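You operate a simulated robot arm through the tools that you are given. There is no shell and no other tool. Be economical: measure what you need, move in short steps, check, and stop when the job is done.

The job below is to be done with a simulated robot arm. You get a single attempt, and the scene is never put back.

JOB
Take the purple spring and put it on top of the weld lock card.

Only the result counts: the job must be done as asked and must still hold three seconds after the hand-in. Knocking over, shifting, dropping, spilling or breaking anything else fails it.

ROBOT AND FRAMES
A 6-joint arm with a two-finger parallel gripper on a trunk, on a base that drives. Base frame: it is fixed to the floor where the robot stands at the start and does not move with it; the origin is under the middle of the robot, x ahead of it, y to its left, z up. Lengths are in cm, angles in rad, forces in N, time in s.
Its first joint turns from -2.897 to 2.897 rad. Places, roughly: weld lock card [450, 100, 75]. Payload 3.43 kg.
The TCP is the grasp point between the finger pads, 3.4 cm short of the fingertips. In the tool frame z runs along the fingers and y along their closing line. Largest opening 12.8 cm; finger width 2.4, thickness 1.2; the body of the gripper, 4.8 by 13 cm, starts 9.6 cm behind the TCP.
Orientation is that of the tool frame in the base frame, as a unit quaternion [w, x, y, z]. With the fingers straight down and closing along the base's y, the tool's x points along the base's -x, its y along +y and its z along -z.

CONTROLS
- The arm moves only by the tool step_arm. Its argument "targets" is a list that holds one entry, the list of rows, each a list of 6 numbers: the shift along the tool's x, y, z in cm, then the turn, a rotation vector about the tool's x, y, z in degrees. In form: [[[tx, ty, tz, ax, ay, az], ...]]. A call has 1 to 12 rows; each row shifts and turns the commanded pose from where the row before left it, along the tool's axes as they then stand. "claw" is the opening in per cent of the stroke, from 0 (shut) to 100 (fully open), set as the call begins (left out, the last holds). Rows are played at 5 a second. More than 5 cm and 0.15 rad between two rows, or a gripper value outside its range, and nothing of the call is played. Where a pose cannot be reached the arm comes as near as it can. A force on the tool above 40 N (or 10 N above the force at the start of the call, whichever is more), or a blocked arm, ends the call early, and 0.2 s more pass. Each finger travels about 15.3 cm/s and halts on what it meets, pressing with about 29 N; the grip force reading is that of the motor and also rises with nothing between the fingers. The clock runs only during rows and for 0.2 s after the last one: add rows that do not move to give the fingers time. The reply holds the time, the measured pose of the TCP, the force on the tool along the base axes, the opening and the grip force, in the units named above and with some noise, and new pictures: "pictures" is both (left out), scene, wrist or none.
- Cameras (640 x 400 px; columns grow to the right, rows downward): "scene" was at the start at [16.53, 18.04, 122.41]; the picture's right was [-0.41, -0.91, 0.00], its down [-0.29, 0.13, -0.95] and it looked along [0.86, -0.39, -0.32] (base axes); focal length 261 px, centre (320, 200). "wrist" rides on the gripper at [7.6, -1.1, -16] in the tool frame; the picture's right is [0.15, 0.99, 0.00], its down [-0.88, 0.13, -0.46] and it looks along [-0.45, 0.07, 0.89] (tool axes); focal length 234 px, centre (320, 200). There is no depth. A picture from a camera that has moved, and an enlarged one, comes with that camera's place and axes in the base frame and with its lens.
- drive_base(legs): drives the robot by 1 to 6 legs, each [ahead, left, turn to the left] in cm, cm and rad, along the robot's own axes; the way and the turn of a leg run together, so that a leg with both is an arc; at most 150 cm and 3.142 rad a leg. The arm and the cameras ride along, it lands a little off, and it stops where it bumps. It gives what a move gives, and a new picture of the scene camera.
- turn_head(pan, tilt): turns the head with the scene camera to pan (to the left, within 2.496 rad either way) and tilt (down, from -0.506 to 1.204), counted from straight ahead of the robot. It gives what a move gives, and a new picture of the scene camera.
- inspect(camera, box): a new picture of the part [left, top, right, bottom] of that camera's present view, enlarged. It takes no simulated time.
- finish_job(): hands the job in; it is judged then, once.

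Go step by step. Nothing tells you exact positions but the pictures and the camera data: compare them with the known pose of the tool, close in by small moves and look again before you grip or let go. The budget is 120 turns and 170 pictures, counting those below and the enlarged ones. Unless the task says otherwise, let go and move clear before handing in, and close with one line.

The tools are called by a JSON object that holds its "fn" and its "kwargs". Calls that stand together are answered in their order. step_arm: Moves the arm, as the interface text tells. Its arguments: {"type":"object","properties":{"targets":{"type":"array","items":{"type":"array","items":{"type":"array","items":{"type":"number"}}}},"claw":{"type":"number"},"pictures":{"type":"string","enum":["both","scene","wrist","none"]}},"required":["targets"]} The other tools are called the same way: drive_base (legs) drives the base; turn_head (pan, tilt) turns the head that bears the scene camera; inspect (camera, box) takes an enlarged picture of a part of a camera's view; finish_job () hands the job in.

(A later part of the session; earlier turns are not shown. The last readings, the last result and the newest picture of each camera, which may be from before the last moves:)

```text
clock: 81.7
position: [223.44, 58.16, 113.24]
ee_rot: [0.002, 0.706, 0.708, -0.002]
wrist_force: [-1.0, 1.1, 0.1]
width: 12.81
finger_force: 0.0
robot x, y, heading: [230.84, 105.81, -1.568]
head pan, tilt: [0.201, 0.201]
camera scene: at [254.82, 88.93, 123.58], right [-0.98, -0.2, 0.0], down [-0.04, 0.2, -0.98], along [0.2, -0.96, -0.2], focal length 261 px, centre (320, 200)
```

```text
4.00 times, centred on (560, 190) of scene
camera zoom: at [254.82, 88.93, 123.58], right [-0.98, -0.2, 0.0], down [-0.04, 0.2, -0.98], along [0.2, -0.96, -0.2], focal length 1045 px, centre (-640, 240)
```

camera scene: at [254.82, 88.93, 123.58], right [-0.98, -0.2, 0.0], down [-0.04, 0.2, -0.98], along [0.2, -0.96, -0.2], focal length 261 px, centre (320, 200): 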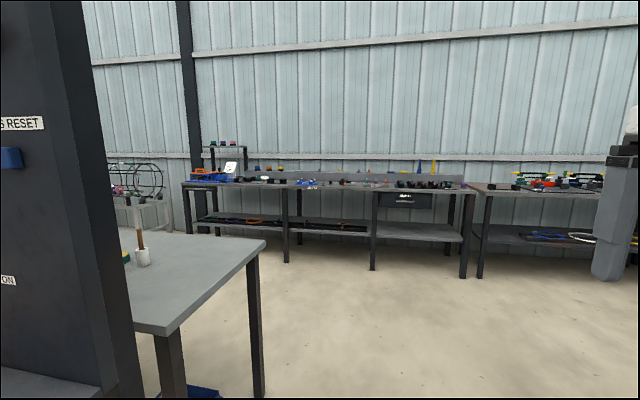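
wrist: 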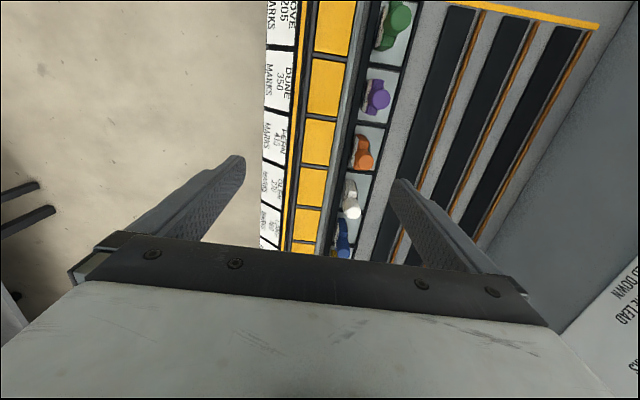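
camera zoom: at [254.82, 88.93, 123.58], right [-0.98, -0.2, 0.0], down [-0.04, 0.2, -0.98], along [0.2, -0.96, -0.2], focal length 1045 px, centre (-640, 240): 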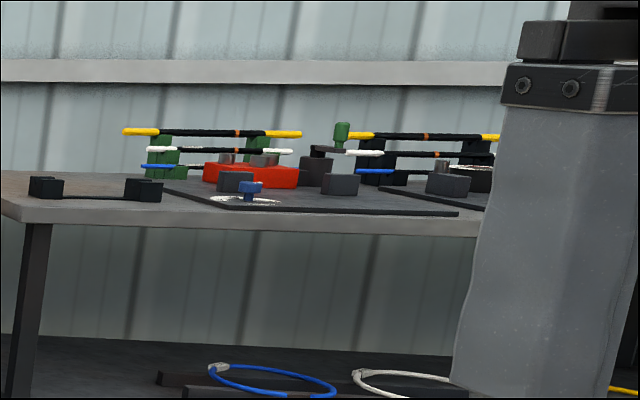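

Nothing springlike on that gauge bench. I'll drive into the aisle to view the rest of the benches.

{"fn": "drive_base", "kwargs": {"legs": [[145, 0, 0], [0, 0, 1.57]]}}

{"fn": "turn_head", "kwargs": {"pan": 0.25, "tilt": 0.2}}

{"fn": "turn_head", "kwargs": {"pan": -0.6, "tilt": 0.25}}

{"fn": "turn_head", "kwargs": {"pan": -2.2, "tilt": 0.25}}

```text
clock: 92.5
position: [278.82, -42.93, 113.15]
ee_rot: [0.002, 0.006, 1.0, 0.0]
wrist_force: [0.3, 0.3, -0.2]
width: 12.83
finger_force: 0.1
robot x, y, heading: [230.94, -34.76, -0.012]
head pan, tilt: [0.201, 0.201]
camera scene: at [248.4, -11.26, 123.58], right [0.19, -0.98, 0.0], down [-0.2, -0.04, -0.98], along [0.96, 0.18, -0.2], focal length 261 px, centre (320, 200)
```

scene: 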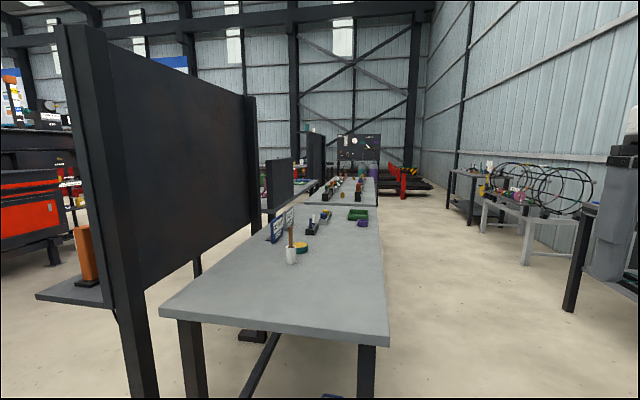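

```text
clock: 93.1
position: [278.89, -42.94, 113.14]
ee_rot: [0.003, 0.006, 1.0, 0.0]
wrist_force: [-0.1, -0.4, 0.2]
width: 12.79
finger_force: 0.1
robot x, y, heading: [230.84, -34.68, -0.01]
head pan, tilt: [0.25, 0.201]
camera scene: at [248.31, -10.82, 123.58], right [0.23, -0.97, 0.0], down [-0.19, -0.05, -0.98], along [0.95, 0.23, -0.2], focal length 261 px, centre (320, 200)
```

scene: 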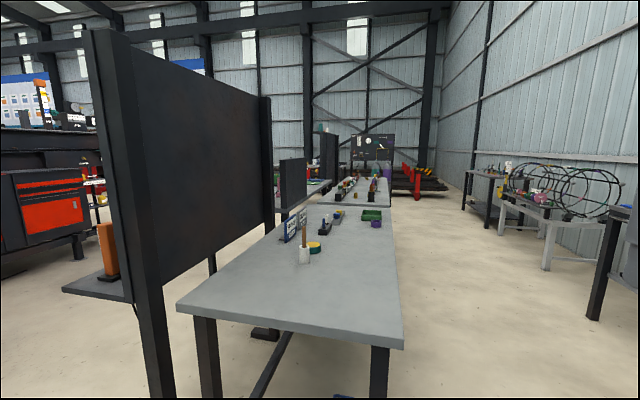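

```text
clock: 94.3
position: [278.74, -42.86, 113.22]
ee_rot: [0.002, 0.006, 1.0, 0.0]
wrist_force: [0.1, 0.8, 0.6]
width: 12.79
finger_force: 0.1
robot x, y, heading: [230.71, -34.75, -0.016]
head pan, tilt: [-0.6, 0.25]
camera scene: at [246.89, -18.37, 123.13], right [-0.57, -0.82, 0.0], down [-0.2, 0.14, -0.97], along [0.79, -0.56, -0.25], focal length 261 px, centre (320, 200)
```

scene: 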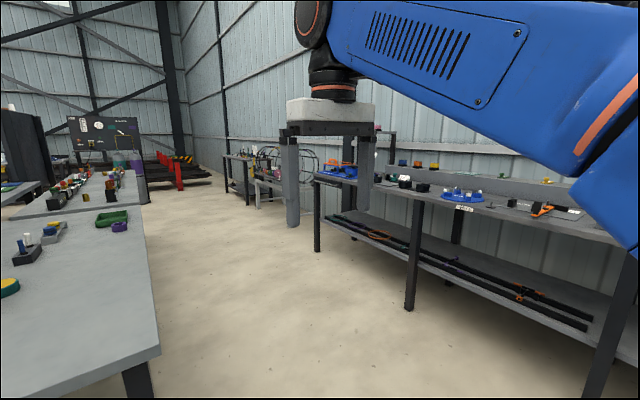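

```text
clock: 96.0
position: [278.84, -42.86, 113.21]
ee_rot: [0.002, 0.006, 1.0, 0.0]
wrist_force: [-0.4, -0.6, 0.3]
width: 12.8
finger_force: 0.0
robot x, y, heading: [230.99, -34.69, -0.017]
head pan, tilt: [-2.201, 0.25]
camera scene: at [233.66, -20.49, 123.13], right [-0.8, 0.6, 0.0], down [0.15, 0.2, -0.97], along [-0.58, -0.78, -0.25], focal length 261 px, centre (320, 200)
```

scene: 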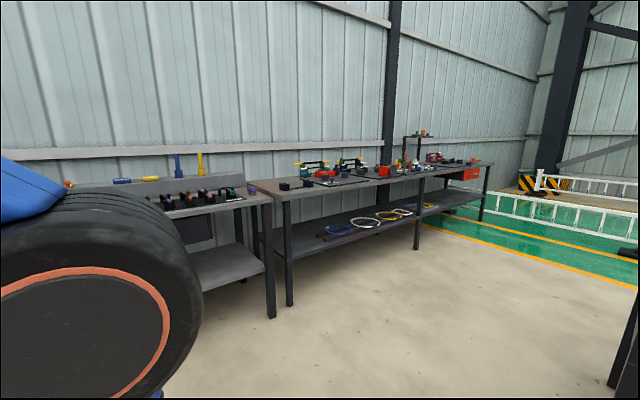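

I'll zoom on each: the far wall bench here, then the long tables ahead.

{"fn": "inspect", "kwargs": {"camera": "scene", "box": [380, 120, 500, 195]}}

{"fn": "inspect", "kwargs": {"camera": "scene", "box": [270, 140, 400, 225]}}

{"fn": "turn_head", "kwargs": {"pan": 0.1, "tilt": 0.2}}

{"fn": "inspect", "kwargs": {"camera": "scene", "box": [260, 140, 400, 228]}}

{"fn": "inspect", "kwargs": {"camera": "scene", "box": [400, 130, 540, 218]}}

```text
5.33 times, centred on (440, 158) of scene
camera zoom: at [233.66, -20.49, 123.13], right [-0.8, 0.6, 0.0], down [0.15, 0.2, -0.97], along [-0.58, -0.78, -0.25], focal length 1393 px, centre (-320, 427)
```

zoom: 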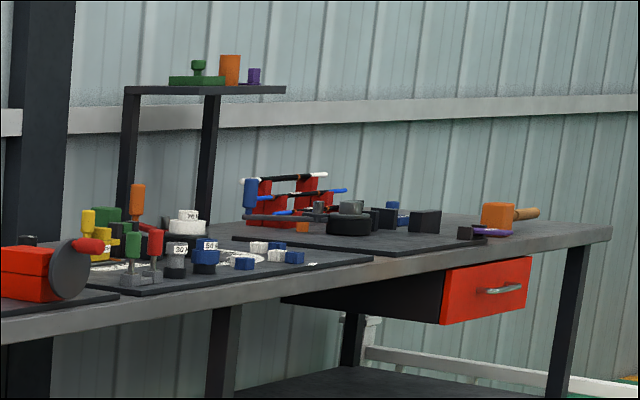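

```text
4.71 times, centred on (335, 182) of scene
camera zoom: at [233.66, -20.49, 123.13], right [-0.8, 0.6, 0.0], down [0.15, 0.2, -0.97], along [-0.58, -0.78, -0.25], focal length 1229 px, centre (249, 282)
```

zoom: 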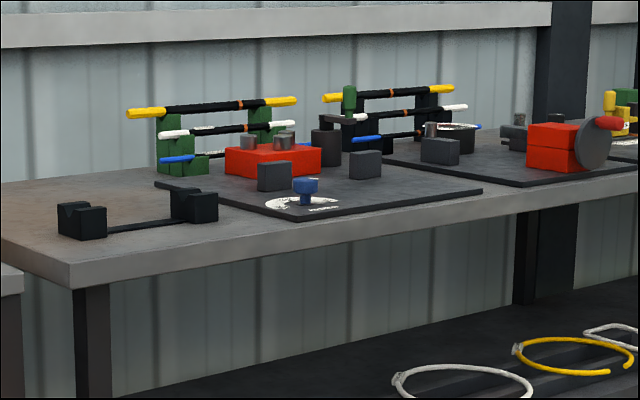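

```text
clock: 98.1
position: [278.94, -42.81, 113.31]
ee_rot: [0.002, 0.006, 1.0, 0.0]
wrist_force: [-0.3, 0.0, -0.5]
width: 12.82
finger_force: 0.0
robot x, y, heading: [231.14, -34.75, -0.006]
head pan, tilt: [0.099, 0.201]
camera scene: at [248.53, -12.2, 123.58], right [0.09, -1.0, 0.0], down [-0.2, -0.02, -0.98], along [0.98, 0.08, -0.2], focal length 261 px, centre (320, 200)
```

scene: 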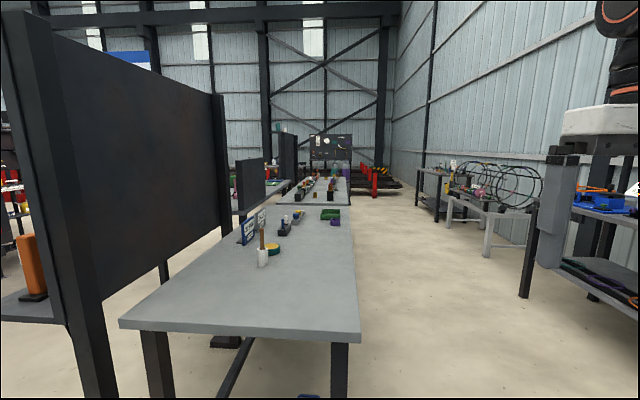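

```text
4.55 times, centred on (330, 184) of scene
camera zoom: at [248.53, -12.2, 123.58], right [0.09, -1.0, 0.0], down [-0.2, -0.02, -0.98], along [0.98, 0.08, -0.2], focal length 1187 px, centre (274, 273)
```

zoom: 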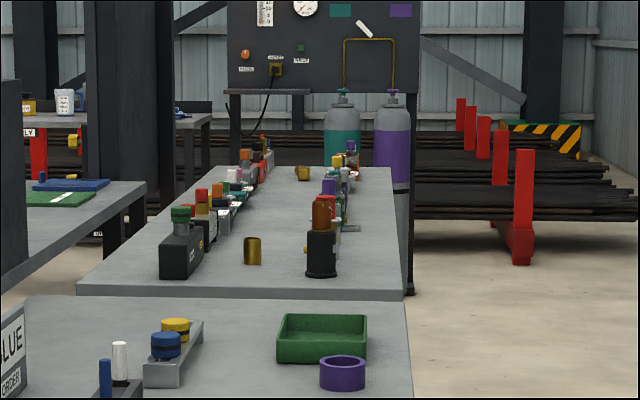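

```text
4.55 times, centred on (470, 174) of scene
camera zoom: at [248.53, -12.2, 123.58], right [0.09, -1.0, 0.0], down [-0.2, -0.02, -0.98], along [0.98, 0.08, -0.2], focal length 1187 px, centre (-362, 318)
```

zoom: 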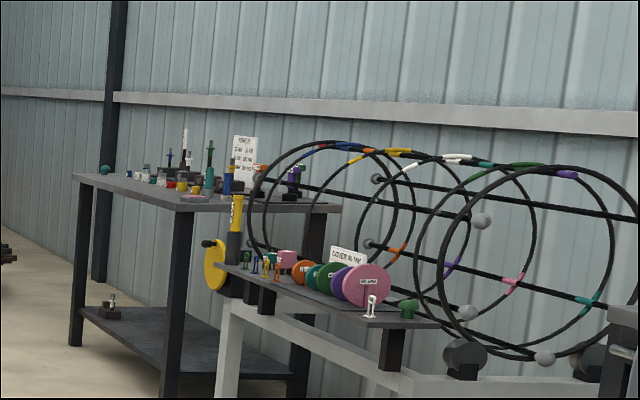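

I'll move along the aisle to see the valve table and the tables beyond up close.

{"fn": "drive_base", "kwargs": {"legs": [[0, -50, 0], [150, 0, 0], [40, 0, 0]]}}

{"fn": "turn_head", "kwargs": {"pan": 0.9, "tilt": 0.35}}

{"fn": "inspect", "kwargs": {"camera": "scene", "box": [100, 130, 340, 280]}}

{"fn": "inspect", "kwargs": {"camera": "scene", "box": [300, 110, 540, 260]}}

```text
clock: 110.0
position: [466.26, -97.17, 113.18]
ee_rot: [0.003, 0.015, 1.0, 0.0]
wrist_force: [-0.2, -0.1, 0.1]
width: 12.8
finger_force: 0.2
robot x, y, heading: [418.24, -88.12, -0.027]
head pan, tilt: [0.099, 0.201]
camera scene: at [436.57, -65.85, 123.58], right [0.07, -1.0, 0.0], down [-0.2, -0.01, -0.98], along [0.98, 0.07, -0.2], focal length 261 px, centre (320, 200)
```

scene: 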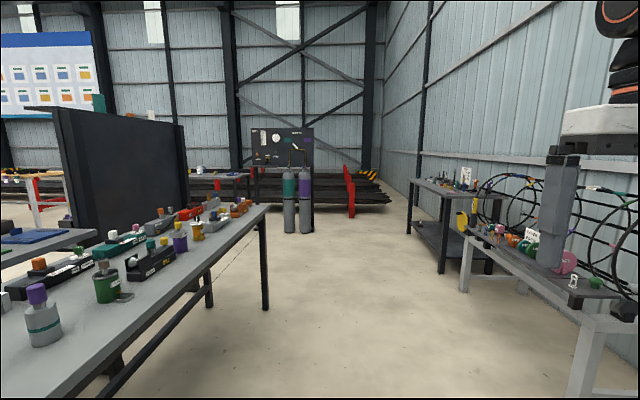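

```text
clock: 111.2
position: [466.45, -97.2, 113.24]
ee_rot: [0.002, 0.016, 1.0, -0.001]
wrist_force: [0.3, -0.4, 0.2]
width: 12.77
finger_force: 0.0
robot x, y, heading: [418.64, -87.79, -0.03]
head pan, tilt: [0.901, 0.351]
camera scene: at [433.28, -59.38, 122.18], right [0.76, -0.65, 0.0], down [-0.22, -0.26, -0.94], along [0.61, 0.72, -0.34], focal length 261 px, centre (320, 200)
```

scene: 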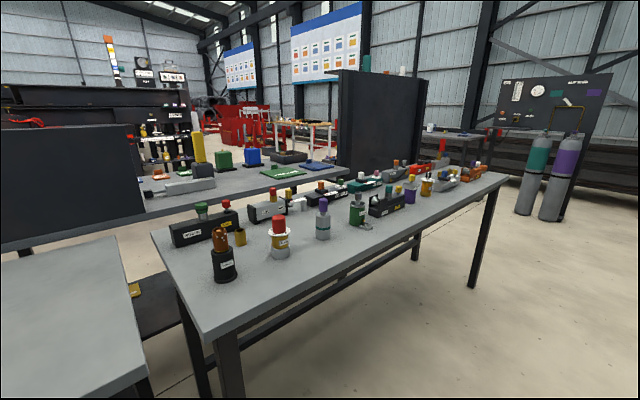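

```text
2.67 times, centred on (220, 205) of scene
camera zoom: at [433.28, -59.38, 122.18], right [0.76, -0.65, 0.0], down [-0.22, -0.26, -0.94], along [0.61, 0.72, -0.34], focal length 696 px, centre (587, 187)
```

zoom: 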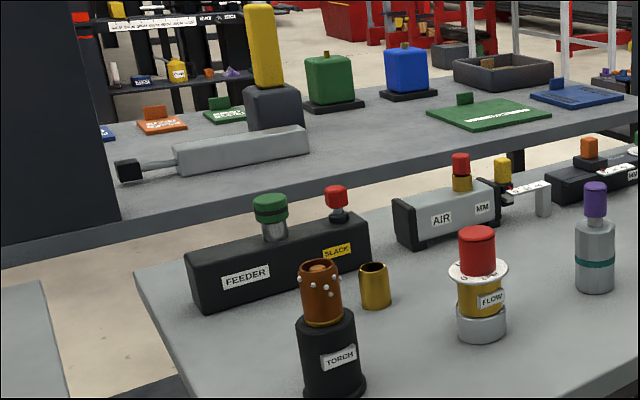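

```text
2.67 times, centred on (420, 185) of scene
camera zoom: at [433.28, -59.38, 122.18], right [0.76, -0.65, 0.0], down [-0.22, -0.26, -0.94], along [0.61, 0.72, -0.34], focal length 696 px, centre (53, 240)
```

zoom: 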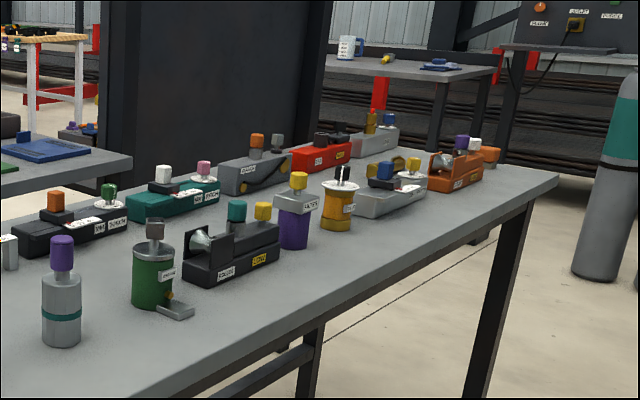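

These are valves with knobs, no spring. I'll check the hoop rack and the torque table.

{"fn": "turn_head", "kwargs": {"pan": -0.2, "tilt": 0.25}}

{"fn": "inspect", "kwargs": {"camera": "scene", "box": [260, 140, 400, 228]}}

{"fn": "inspect", "kwargs": {"camera": "scene", "box": [330, 160, 490, 260]}}

{"fn": "turn_head", "kwargs": {"pan": -2.3, "tilt": 0.4}}

```text
clock: 112.5
position: [466.36, -97.22, 113.16]
ee_rot: [0.003, 0.016, 1.0, 0.0]
wrist_force: [0.5, 0.5, -0.6]
width: 12.8
finger_force: 0.0
robot x, y, heading: [418.9, -87.65, -0.032]
head pan, tilt: [-0.201, 0.25]
camera scene: at [436.36, -68.62, 123.13], right [-0.23, -0.97, 0.0], down [-0.24, 0.06, -0.97], along [0.94, -0.22, -0.25], focal length 261 px, centre (320, 200)
```

scene: 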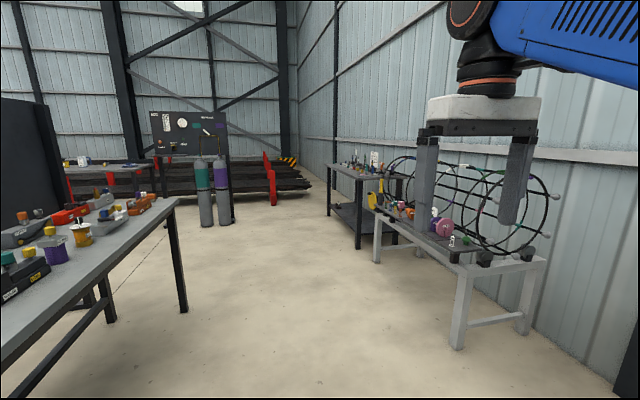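

```text
4.55 times, centred on (330, 184) of scene
camera zoom: at [436.36, -68.62, 123.13], right [-0.23, -0.97, 0.0], down [-0.24, 0.06, -0.97], along [0.94, -0.22, -0.25], focal length 1187 px, centre (274, 273)
```

zoom: 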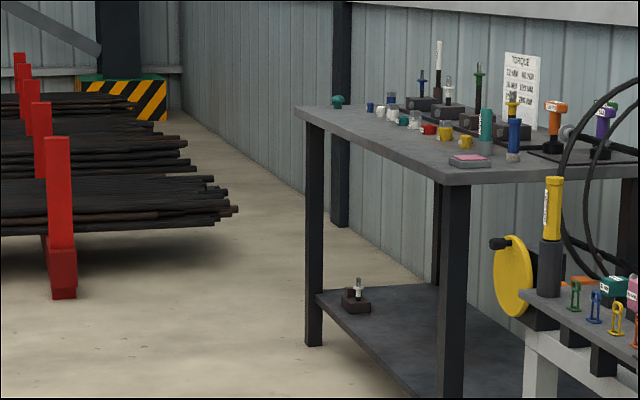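

```text
4.00 times, centred on (410, 210) of scene
camera zoom: at [436.36, -68.62, 123.13], right [-0.23, -0.97, 0.0], down [-0.24, 0.06, -0.97], along [0.94, -0.22, -0.25], focal length 1045 px, centre (-40, 160)
```

zoom: 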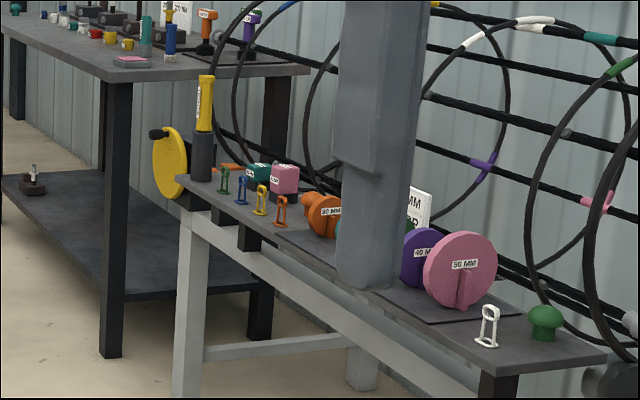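

```text
clock: 114.5
position: [466.3, -97.1, 113.09]
ee_rot: [0.003, 0.015, 1.0, 0.0]
wrist_force: [0.4, 0.2, -0.6]
width: 12.8
finger_force: 0.1
robot x, y, heading: [418.5, -88.44, -0.028]
head pan, tilt: [-2.3, 0.4]
camera scene: at [420.89, -73.2, 121.73], right [-0.72, 0.69, 0.0], down [0.27, 0.28, -0.92], along [-0.63, -0.67, -0.39], focal length 261 px, centre (320, 200)
```

scene: 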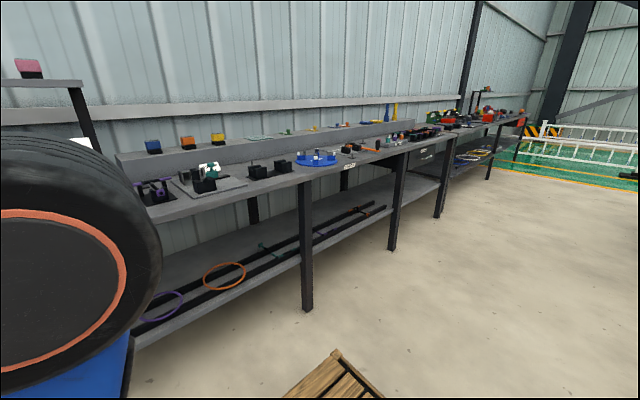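

A wooden slatted thing appears near the robot's rear; I'll look down at it.

{"fn": "turn_head", "kwargs": {"pan": -2.496, "tilt": 1.0}}

{"fn": "turn_head", "kwargs": {"pan": 2.496, "tilt": 0.7}}

```text
clock: 115.5
position: [466.4, -97.03, 113.29]
ee_rot: [0.002, 0.015, 1.0, 0.0]
wrist_force: [0.3, -0.5, -0.4]
width: 12.81
finger_force: 0.0
robot x, y, heading: [418.61, -88.02, -0.031]
head pan, tilt: [-2.496, 1.0]
camera scene: at [421.58, -70.51, 116.71], right [-0.58, 0.82, 0.0], down [0.69, 0.49, -0.54], along [-0.44, -0.31, -0.84], focal length 261 px, centre (320, 200)
```

scene: 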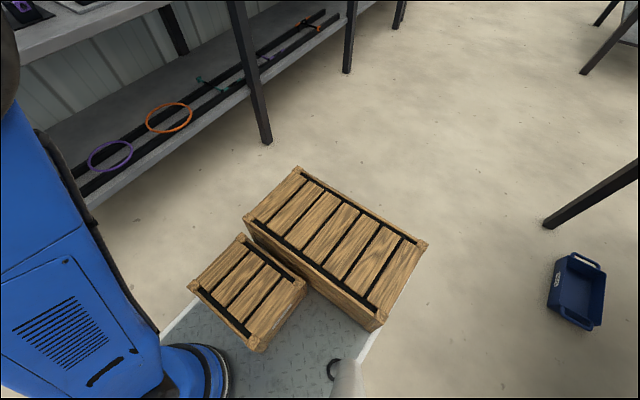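

```text
clock: 119.4
position: [466.33, -97.14, 113.13]
ee_rot: [0.002, 0.015, 1.0, 0.0]
wrist_force: [-0.6, 0.4, -0.1]
width: 12.77
finger_force: 0.2
robot x, y, heading: [418.67, -87.96, -0.03]
head pan, tilt: [2.496, 0.7]
camera scene: at [420.65, -61.17, 119.04], right [0.63, 0.78, 0.0], down [0.5, -0.4, -0.77], along [-0.6, 0.48, -0.64], focal length 261 px, centre (320, 200)
```

scene: 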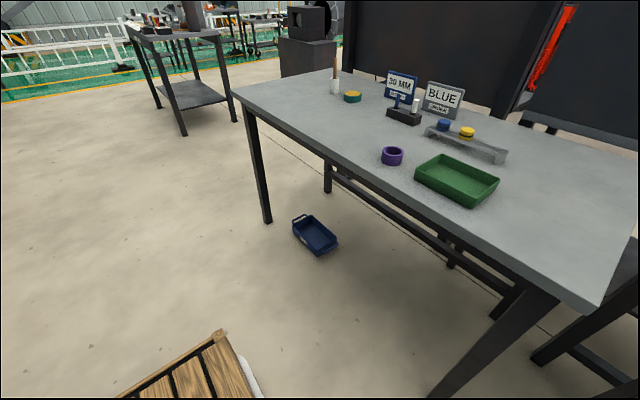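

The crates ride on my own deck. I'll look at the gauge bench close up from here.

{"fn": "turn_head", "kwargs": {"pan": -1.35, "tilt": 0.4}}

{"fn": "turn_head", "kwargs": {"pan": -2.1, "tilt": 0.35}}

{"fn": "inspect", "kwargs": {"camera": "scene", "box": [200, 100, 360, 200]}}

{"fn": "inspect", "kwargs": {"camera": "scene", "box": [360, 90, 500, 180]}}

```text
clock: 122.6
position: [466.43, -97.18, 113.2]
ee_rot: [0.003, 0.015, 1.0, 0.0]
wrist_force: [-0.6, 0.2, -0.4]
width: 12.81
finger_force: 0.1
robot x, y, heading: [418.71, -87.91, -0.033]
head pan, tilt: [-1.349, 0.4]
camera scene: at [429.03, -75.58, 121.73], right [-0.98, -0.19, 0.0], down [-0.07, 0.38, -0.92], along [0.18, -0.9, -0.39], focal length 261 px, centre (320, 200)
```

scene: 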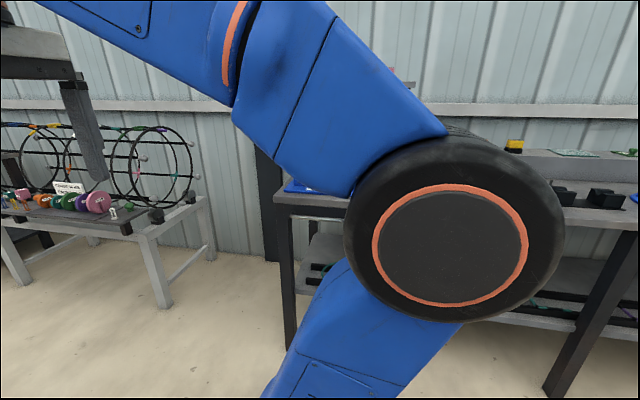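

```text
clock: 123.7
position: [466.33, -97.07, 113.13]
ee_rot: [0.002, 0.016, 1.0, 0.0]
wrist_force: [-0.2, 0.0, 0.0]
width: 12.79
finger_force: 0.0
robot x, y, heading: [418.69, -87.91, -0.031]
head pan, tilt: [-2.1, 0.351]
camera scene: at [422.33, -74.38, 122.18], right [-0.85, 0.53, 0.0], down [0.18, 0.29, -0.94], along [-0.5, -0.8, -0.34], focal length 261 px, centre (320, 200)
```

scene: 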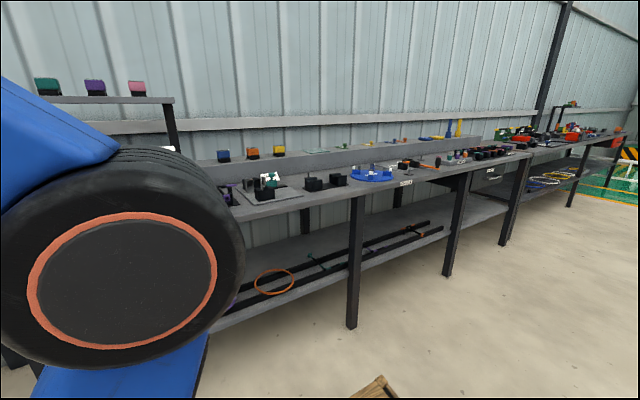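

```text
4.00 times, centred on (280, 150) of scene
camera zoom: at [422.33, -74.38, 122.18], right [-0.85, 0.53, 0.0], down [0.18, 0.29, -0.94], along [-0.5, -0.8, -0.34], focal length 1045 px, centre (480, 400)
```

zoom: 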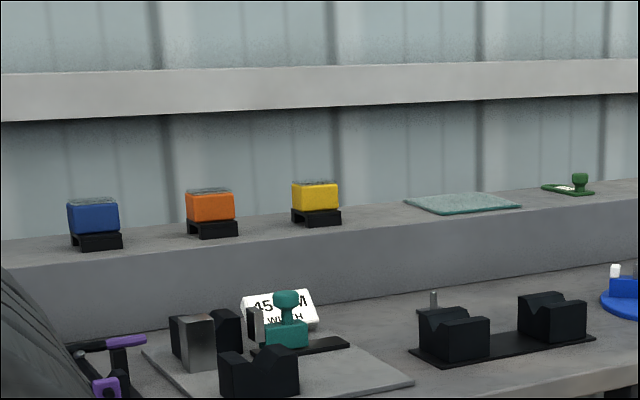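

```text
4.44 times, centred on (430, 135) of scene
camera zoom: at [422.33, -74.38, 122.18], right [-0.85, 0.53, 0.0], down [0.18, 0.29, -0.94], along [-0.5, -0.8, -0.34], focal length 1161 px, centre (-169, 489)
```

zoom: 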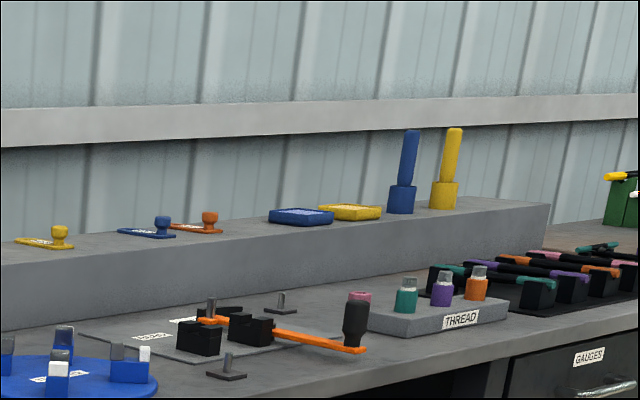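

No spring here. I'll reverse along the aisle to view the second wall bench.

{"fn": "drive_base", "kwargs": {"legs": [[0, -5, 0.03], [-150, 0, 0], [-130, 0, 0]]}}

{"fn": "turn_head", "kwargs": {"pan": -2.0, "tilt": 0.4}}

{"fn": "inspect", "kwargs": {"camera": "scene", "box": [240, 80, 400, 180]}}

{"fn": "inspect", "kwargs": {"camera": "scene", "box": [400, 80, 600, 205]}}

```text
clock: 138.1
position: [179.71, -103.72, 113.28]
ee_rot: [0.002, -0.033, 0.999, -0.001]
wrist_force: [0.6, 0.1, -0.8]
width: 12.81
finger_force: 0.2
robot x, y, heading: [131.57, -99.22, 0.068]
head pan, tilt: [-2.1, 0.351]
camera scene: at [133.7, -85.38, 122.18], right [-0.9, 0.45, 0.0], down [0.15, 0.31, -0.94], along [-0.42, -0.84, -0.34], focal length 261 px, centre (320, 200)
```

scene: 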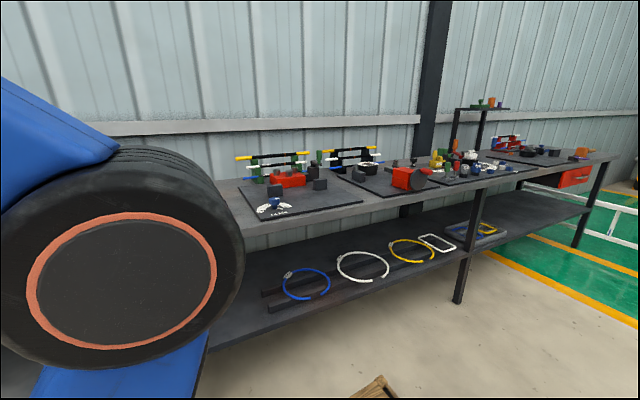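

```text
clock: 138.8
position: [179.77, -103.71, 113.23]
ee_rot: [0.003, -0.033, 0.999, -0.001]
wrist_force: [0.0, 0.3, -0.3]
width: 12.8
finger_force: 0.0
robot x, y, heading: [131.74, -99.16, 0.065]
head pan, tilt: [-2.0, 0.4]
camera scene: at [134.57, -85.71, 121.73], right [-0.94, 0.35, 0.0], down [0.14, 0.36, -0.92], along [-0.33, -0.86, -0.39], focal length 261 px, centre (320, 200)
```

scene: 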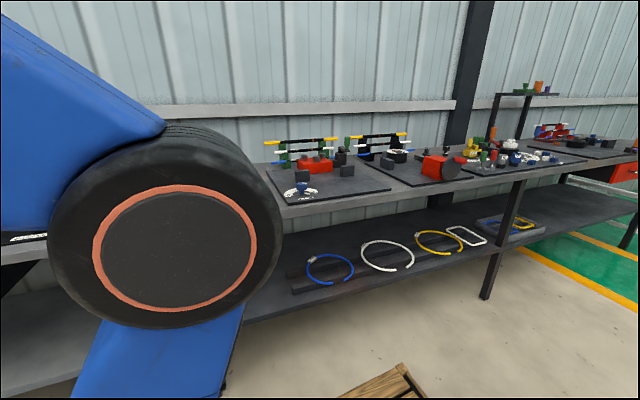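

```text
4.00 times, centred on (320, 130) of scene
camera zoom: at [134.57, -85.71, 121.73], right [-0.94, 0.35, 0.0], down [0.14, 0.36, -0.92], along [-0.33, -0.86, -0.39], focal length 1045 px, centre (320, 480)
```

zoom: 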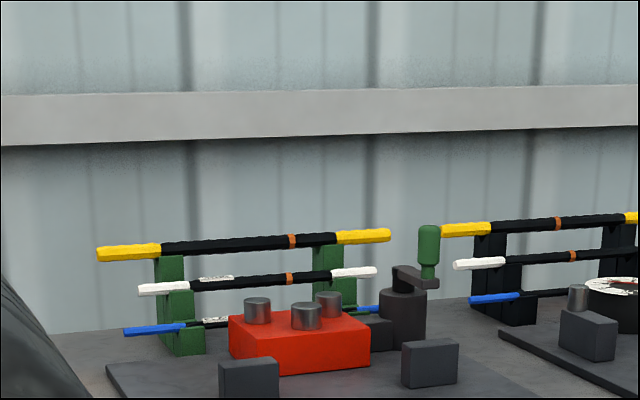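

```text
3.20 times, centred on (500, 142) of scene
camera zoom: at [134.57, -85.71, 121.73], right [-0.94, 0.35, 0.0], down [0.14, 0.36, -0.92], along [-0.33, -0.86, -0.39], focal length 836 px, centre (-256, 384)
```

zoom: 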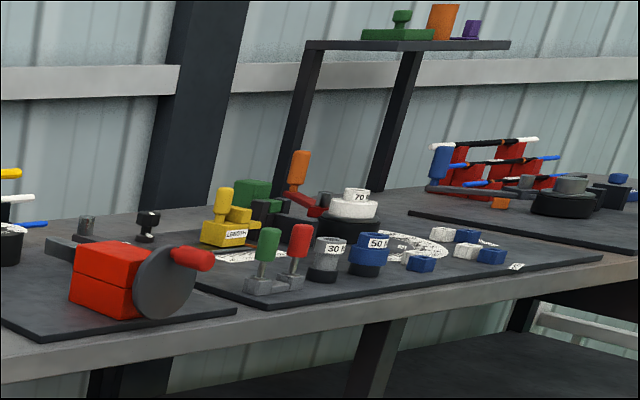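

Still no spring. I'll back up further to look at the rear-left tables and again at the first bench.

{"fn": "drive_base", "kwargs": {"legs": [[0, 0, -0.067], [-135, 5, 0]]}}

{"fn": "turn_head", "kwargs": {"pan": 0.5, "tilt": 0.35}}

{"fn": "inspect", "kwargs": {"camera": "scene", "box": [180, 130, 380, 255]}}

{"fn": "turn_head", "kwargs": {"pan": 2.3, "tilt": 0.2}}

{"fn": "inspect", "kwargs": {"camera": "scene", "box": [200, 150, 360, 250]}}

```text
clock: 145.9
position: [46.43, -101.93, 113.27]
ee_rot: [0.003, 0.0, 1.0, 0.0]
wrist_force: [-0.2, -0.6, -0.1]
width: 12.78
finger_force: 0.0
robot x, y, heading: [-1.5, -94.25, 0.001]
head pan, tilt: [-2.0, 0.4]
camera scene: at [2.59, -80.93, 121.73], right [-0.91, 0.42, 0.0], down [0.16, 0.35, -0.92], along [-0.38, -0.84, -0.39], focal length 261 px, centre (320, 200)
```

scene: 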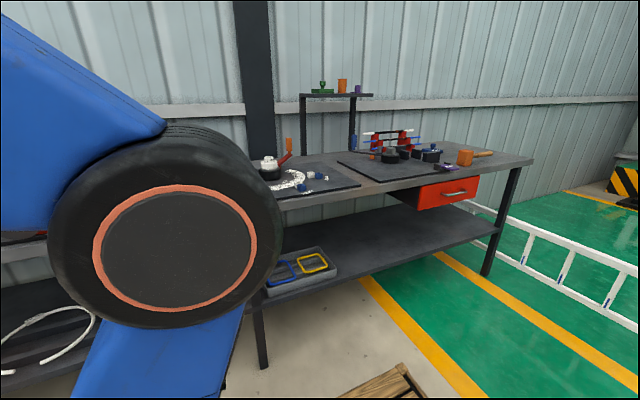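

```text
clock: 148.1
position: [46.4, -101.93, 113.28]
ee_rot: [0.003, 0.0, 1.0, 0.0]
wrist_force: [0.2, -0.2, -0.1]
width: 12.83
finger_force: 0.1
robot x, y, heading: [-1.93, -94.45, -0.002]
head pan, tilt: [0.499, 0.351]
camera scene: at [14.63, -68.05, 122.18], right [0.48, -0.88, 0.0], down [-0.3, -0.16, -0.94], along [0.82, 0.45, -0.34], focal length 261 px, centre (320, 200)
```

scene: 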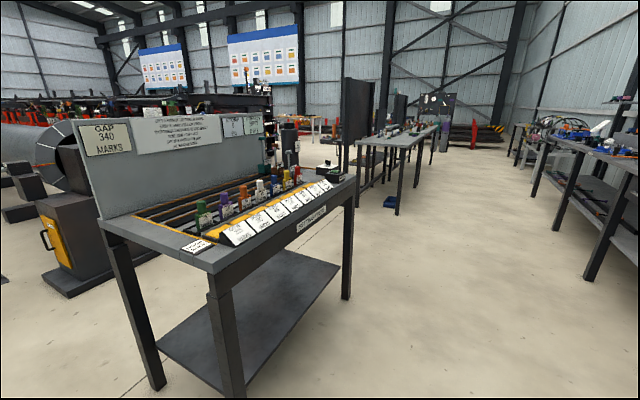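

```text
3.20 times, centred on (280, 192) of scene
camera zoom: at [14.63, -68.05, 122.18], right [0.48, -0.88, 0.0], down [-0.3, -0.16, -0.94], along [0.82, 0.45, -0.34], focal length 836 px, centre (448, 224)
```

zoom: 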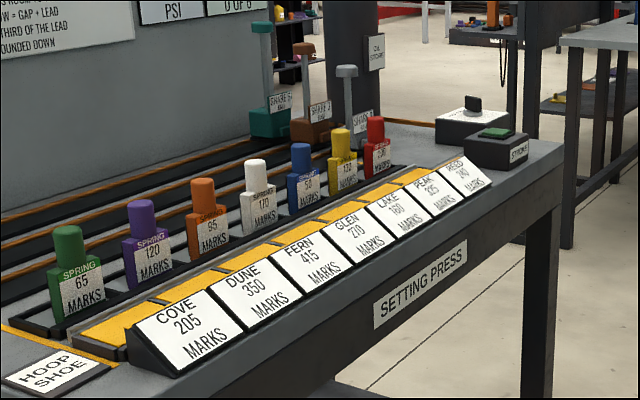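

```text
clock: 149.9
position: [46.55, -101.98, 113.29]
ee_rot: [0.003, 0.0, 1.0, 0.0]
wrist_force: [1.1, -1.1, -0.1]
width: 12.81
finger_force: 0.0
robot x, y, heading: [-1.85, -94.34, -0.002]
head pan, tilt: [2.3, 0.201]
camera scene: at [0.24, -65.55, 123.58], right [0.75, 0.67, 0.0], down [0.13, -0.15, -0.98], along [-0.65, 0.73, -0.2], focal length 261 px, centre (320, 200)
```

scene: 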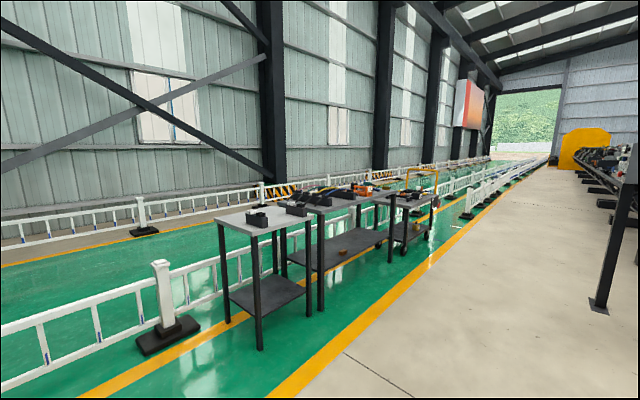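

```text
4.00 times, centred on (280, 200) of scene
camera zoom: at [0.24, -65.55, 123.58], right [0.75, 0.67, 0.0], down [0.13, -0.15, -0.98], along [-0.65, 0.73, -0.2], focal length 1045 px, centre (480, 200)
```

zoom: 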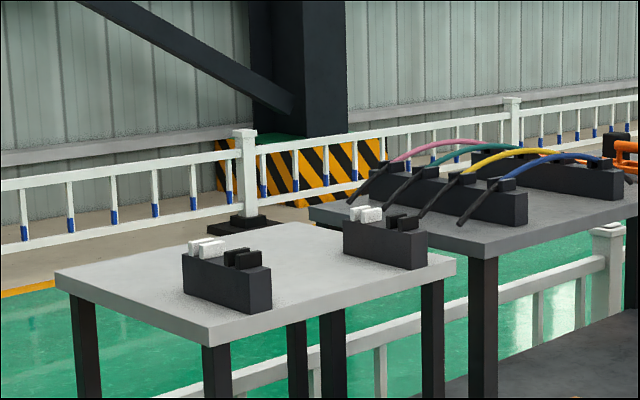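

The coloured pegs on the first bench ("SETTING PRESS") are labelled "SPRING": the purple one at about [72, -0.5], top z≈94 is the target. I'll go back to the start pose and look at it with the wrist camera.

{"fn": "drive_base", "kwargs": {"legs": [[0, 94, 0]]}}

{"fn": "turn_head", "kwargs": {"pan": -0.3, "tilt": 0.4}}

{"fn": "step_arm", "kwargs": {"targets": [[[-4.5, 1, 0, 0, 0, 0], [-4.5, 1, 0, 0, 0, 0], [-4.5, 1, 0, 0, 0, 0], [-4.5, 1, 0, 0, 0, 0], [-4.5, 1, 0, 0, 0, 0], [0, 0, 3, 0, 0, 0]]]}}

```text
clock: 154.9
position: [46.99, -8.51, 113.18]
ee_rot: [0.003, 0.006, 1.0, 0.001]
wrist_force: [0.5, 0.4, -0.3]
width: 12.82
finger_force: 0.1
robot x, y, heading: [-0.64, -0.52, -0.012]
head pan, tilt: [2.3, 0.201]
camera scene: at [1.22, 28.51, 123.58], right [0.75, 0.66, 0.0], down [0.13, -0.15, -0.98], along [-0.64, 0.74, -0.2], focal length 261 px, centre (320, 200)
```

scene: 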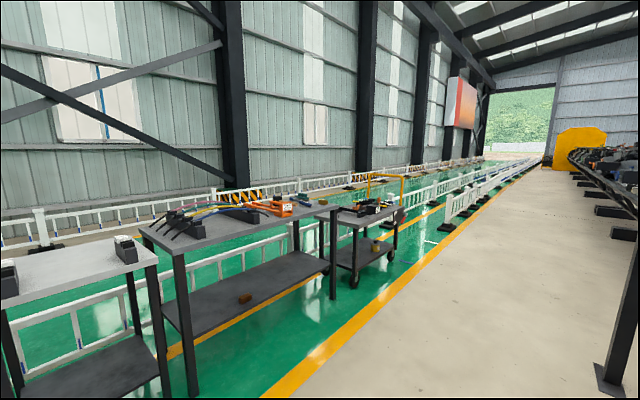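

```text
clock: 157.2
position: [46.92, -8.37, 113.23]
ee_rot: [0.003, 0.007, 1.0, 0.001]
wrist_force: [-0.9, -0.6, -0.2]
width: 12.8
finger_force: 0.0
robot x, y, heading: [-0.56, -0.46, -0.014]
head pan, tilt: [-0.3, 0.4]
camera scene: at [16.15, 18.63, 121.73], right [-0.31, -0.95, 0.0], down [-0.37, 0.12, -0.92], along [0.88, -0.28, -0.39], focal length 261 px, centre (320, 200)
```

scene: 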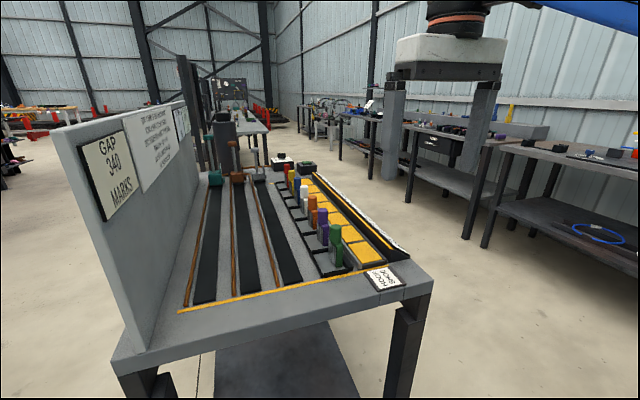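

```text
clock: 158.6
position: [69.46, -3.92, 110.29]
ee_rot: [0.002, 0.006, 1.0, 0.0]
wrist_force: [0.3, 0.0, 0.9]
width: 12.78
finger_force: 0.1
robot x, y, heading: [-0.52, -0.06, -0.01]
head pan, tilt: [-0.3, 0.4]
camera scene: at [16.15, 18.63, 121.73], right [-0.31, -0.95, 0.0], down [-0.37, 0.12, -0.92], along [0.88, -0.28, -0.39], focal length 261 px, centre (320, 200)
camera wrist: at [61.92, -4.94, 126.32], right [-0.13, 0.99, 0.0], down [0.88, 0.12, 0.46], along [0.46, 0.06, -0.89], focal length 234 px, centre (320, 200)
```

scene: 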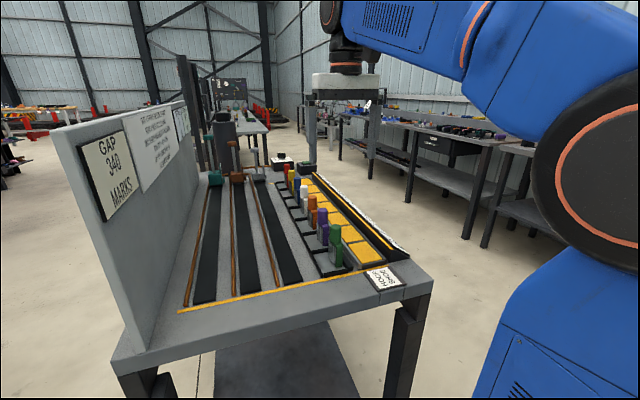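
wrist: 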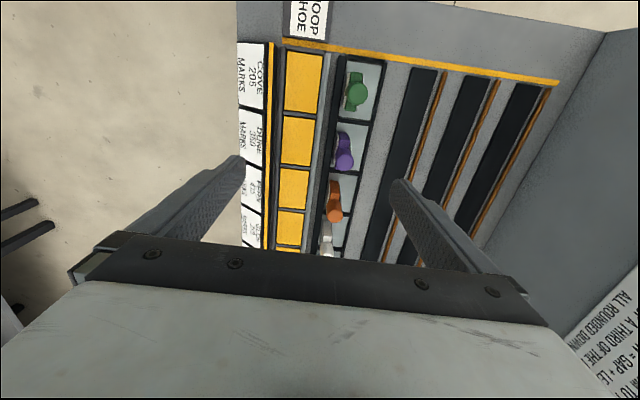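

{"fn": "inspect", "kwargs": {"camera": "wrist", "box": [290, 50, 400, 230]}}

{"fn": "inspect", "kwargs": {"camera": "scene", "box": [280, 190, 380, 270]}}

```text
2.22 times, centred on (345, 140) of wrist
camera zoom: at [61.92, -4.94, 126.32], right [-0.13, 0.99, 0.0], down [0.88, 0.12, 0.46], along [0.46, 0.06, -0.89], focal length 520 px, centre (264, 333)
```

zoom: 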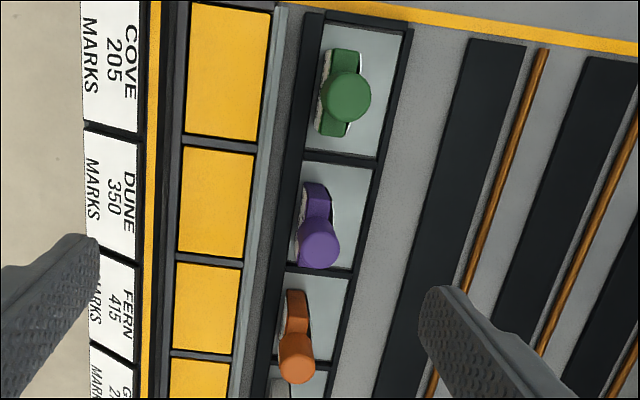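

```text
5.00 times, centred on (330, 230) of scene
camera zoom: at [16.15, 18.63, 121.73], right [-0.31, -0.95, 0.0], down [-0.37, 0.12, -0.92], along [0.88, -0.28, -0.39], focal length 1306 px, centre (270, 50)
```

zoom: 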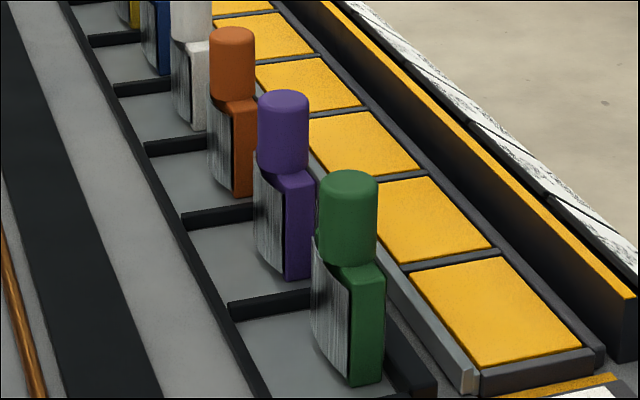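

The purple spring's cylinder is at about [71.7, 0.0], z 90.5–94.3, about 2.5 cm across. I move above it with half opening and check.

{"fn": "step_arm", "kwargs": {"targets": [[[-2.2, 3.9, 0, 0, 0, 0], [0, 0, 4, 0, 0, 0], [0, 0, 4, 0, 0, 0], [0, 0, 3, 0, 0, 0], [0, 0, 0, 0, 0, 0]]], "claw": 50}}

{"fn": "inspect", "kwargs": {"camera": "wrist", "box": [240, 60, 440, 240]}}

{"fn": "inspect", "kwargs": {"camera": "scene", "box": [280, 170, 380, 270]}}

```text
clock: 159.8
position: [71.57, 0.06, 99.58]
ee_rot: [0.002, 0.007, 1.0, -0.001]
wrist_force: [0.0, 0.0, -0.3]
width: 6.4
finger_force: 0.0
robot x, y, heading: [-0.66, -0.19, -0.007]
head pan, tilt: [-0.3, 0.4]
camera scene: at [16.16, 18.63, 121.73], right [-0.31, -0.95, 0.0], down [-0.37, 0.12, -0.92], along [0.88, -0.28, -0.39], focal length 261 px, centre (320, 200)
camera wrist: at [64.0, -0.97, 115.51], right [-0.13, 0.99, 0.0], down [0.88, 0.12, 0.46], along [0.46, 0.06, -0.89], focal length 234 px, centre (320, 200)
```

scene: 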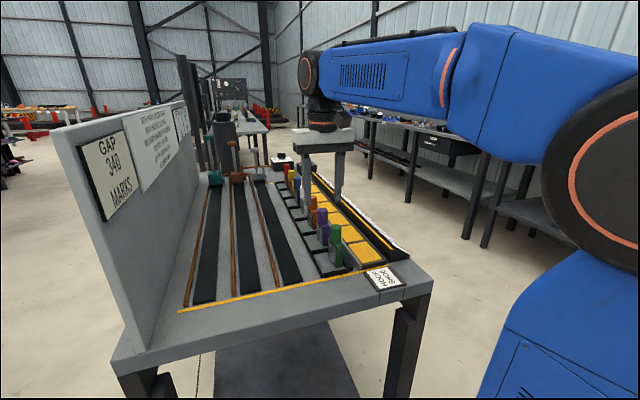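
wrist: 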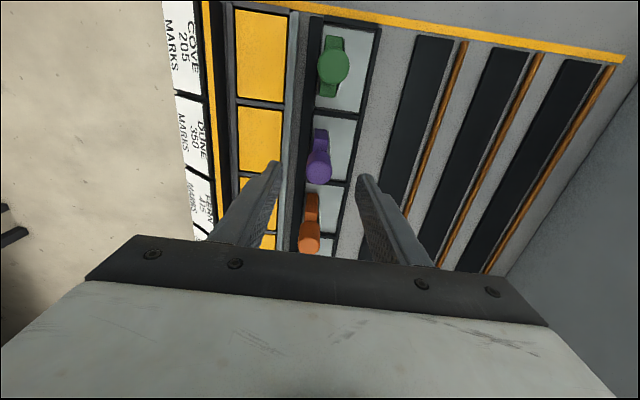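

```text
2.22 times, centred on (340, 150) of wrist
camera zoom: at [64.0, -0.97, 115.51], right [-0.13, 0.99, 0.0], down [0.88, 0.12, 0.46], along [0.46, 0.06, -0.89], focal length 520 px, centre (276, 311)
```

zoom: 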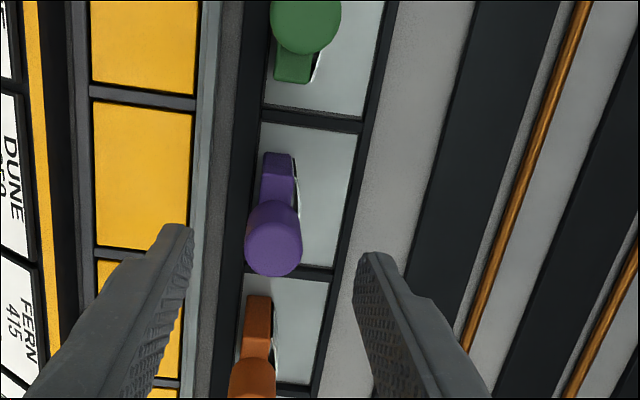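

```text
4.00 times, centred on (330, 220) of scene
camera zoom: at [16.16, 18.63, 121.73], right [-0.31, -0.95, 0.0], down [-0.37, 0.12, -0.92], along [0.88, -0.28, -0.39], focal length 1045 px, centre (280, 120)
```

zoom: 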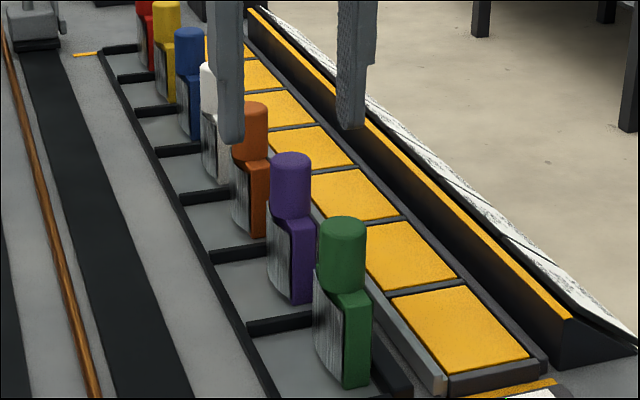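

Fingers straddle the cylinder evenly. I descend so the pads are around z≈92.3 and look before closing.

{"fn": "step_arm", "kwargs": {"targets": [[[-0.2, -0.15, 2.5, 0, 0, 0], [0, 0, 2.5, 0, 0, 0], [0, 0, 2.2, 0, 0, 0], [0, 0, 0, 0, 0, 0]]], "pictures": "none"}}

{"fn": "inspect", "kwargs": {"camera": "scene", "box": [290, 190, 370, 260]}}

{"fn": "inspect", "kwargs": {"camera": "wrist", "box": [240, 100, 440, 240]}}

```text
clock: 160.8
position: [71.91, -0.12, 92.16]
ee_rot: [0.002, 0.007, 1.0, 0.0]
wrist_force: [0.4, 0.2, -0.7]
width: 6.39
finger_force: 0.2
robot x, y, heading: [-0.98, -0.24, -0.018]
head pan, tilt: [-0.3, 0.4]
```

```text
5.71 times, centred on (330, 225) of scene
camera zoom: at [16.16, 18.63, 121.73], right [-0.31, -0.95, 0.0], down [-0.37, 0.12, -0.92], along [0.88, -0.28, -0.39], focal length 1492 px, centre (263, 57)
```

zoom: 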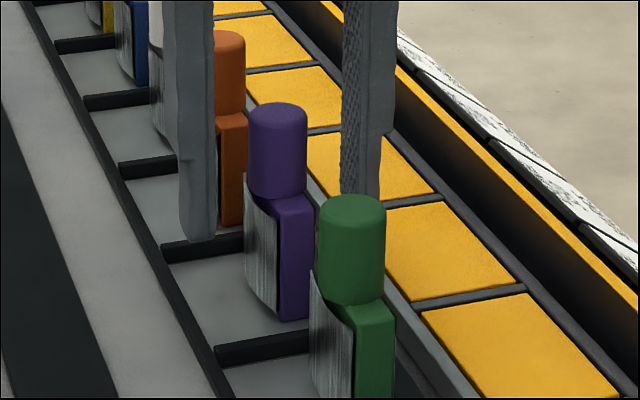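

```text
2.86 times, centred on (340, 170) of wrist
camera zoom: at [64.31, -1.12, 108.16], right [-0.13, 0.99, 0.0], down [0.88, 0.12, 0.46], along [0.46, 0.06, -0.89], focal length 669 px, centre (263, 286)
```

zoom: 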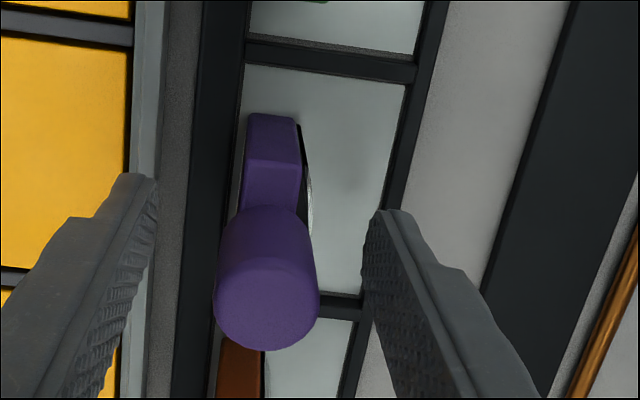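

Centred. I close the fingers on the cylinder.

{"fn": "step_arm", "kwargs": {"targets": [[[0, 0, 0, 0, 0, 0], [0, 0, 0, 0, 0, 0], [0, 0, 0, 0, 0, 0], [0, 0, 0, 0, 0, 0]]], "claw": 0, "pictures": "none"}}

{"fn": "step_arm", "kwargs": {"targets": [[[0, 0, -1, 0, 0, 0], [0, 0, -2, 0, 0, 0], [0, 0, -3, 0, 0, 0], [0, 0, -4, 0, 0, 0], [0, 0, -4, 0, 0, 0], [0, 0, -4, 0, 0, 0], [0, 0, 0, 0, 0, 0]]]}}

{"fn": "inspect", "kwargs": {"camera": "scene", "box": [270, 100, 390, 220]}}

```text
clock: 161.8
position: [71.93, -0.01, 92.15]
ee_rot: [0.003, 0.008, 1.0, -0.001]
wrist_force: [0.2, 1.6, 2.6]
width: 2.65
finger_force: 28.9
robot x, y, heading: [-1.05, -0.2, -0.012]
head pan, tilt: [-0.3, 0.4]
```

```text
clock: 163.4
position: [72.04, 0.27, 110.22]
ee_rot: [0.002, 0.007, 1.0, 0.0]
wrist_force: [0.5, -0.3, -0.9]
width: 2.64
finger_force: 28.8
robot x, y, heading: [-0.78, -0.4, -0.011]
head pan, tilt: [-0.3, 0.4]
camera scene: at [16.16, 18.63, 121.73], right [-0.31, -0.95, 0.0], down [-0.37, 0.12, -0.92], along [0.88, -0.28, -0.39], focal length 261 px, centre (320, 200)
camera wrist: at [64.46, -0.93, 126.29], right [-0.13, 0.99, 0.0], down [0.88, 0.12, 0.46], along [0.46, 0.06, -0.89], focal length 234 px, centre (320, 200)
```

scene: 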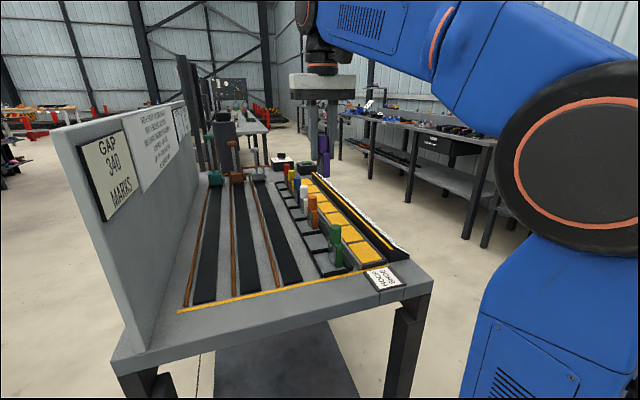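
wrist: 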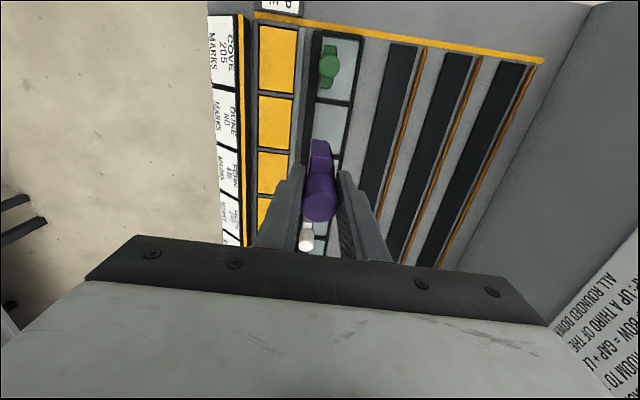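

```text
3.33 times, centred on (330, 160) of scene
camera zoom: at [16.16, 18.63, 121.73], right [-0.31, -0.95, 0.0], down [-0.37, 0.12, -0.92], along [0.88, -0.28, -0.39], focal length 870 px, centre (287, 333)
```

zoom: 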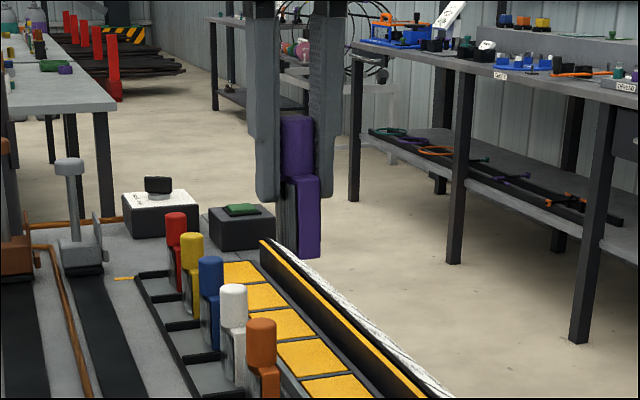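

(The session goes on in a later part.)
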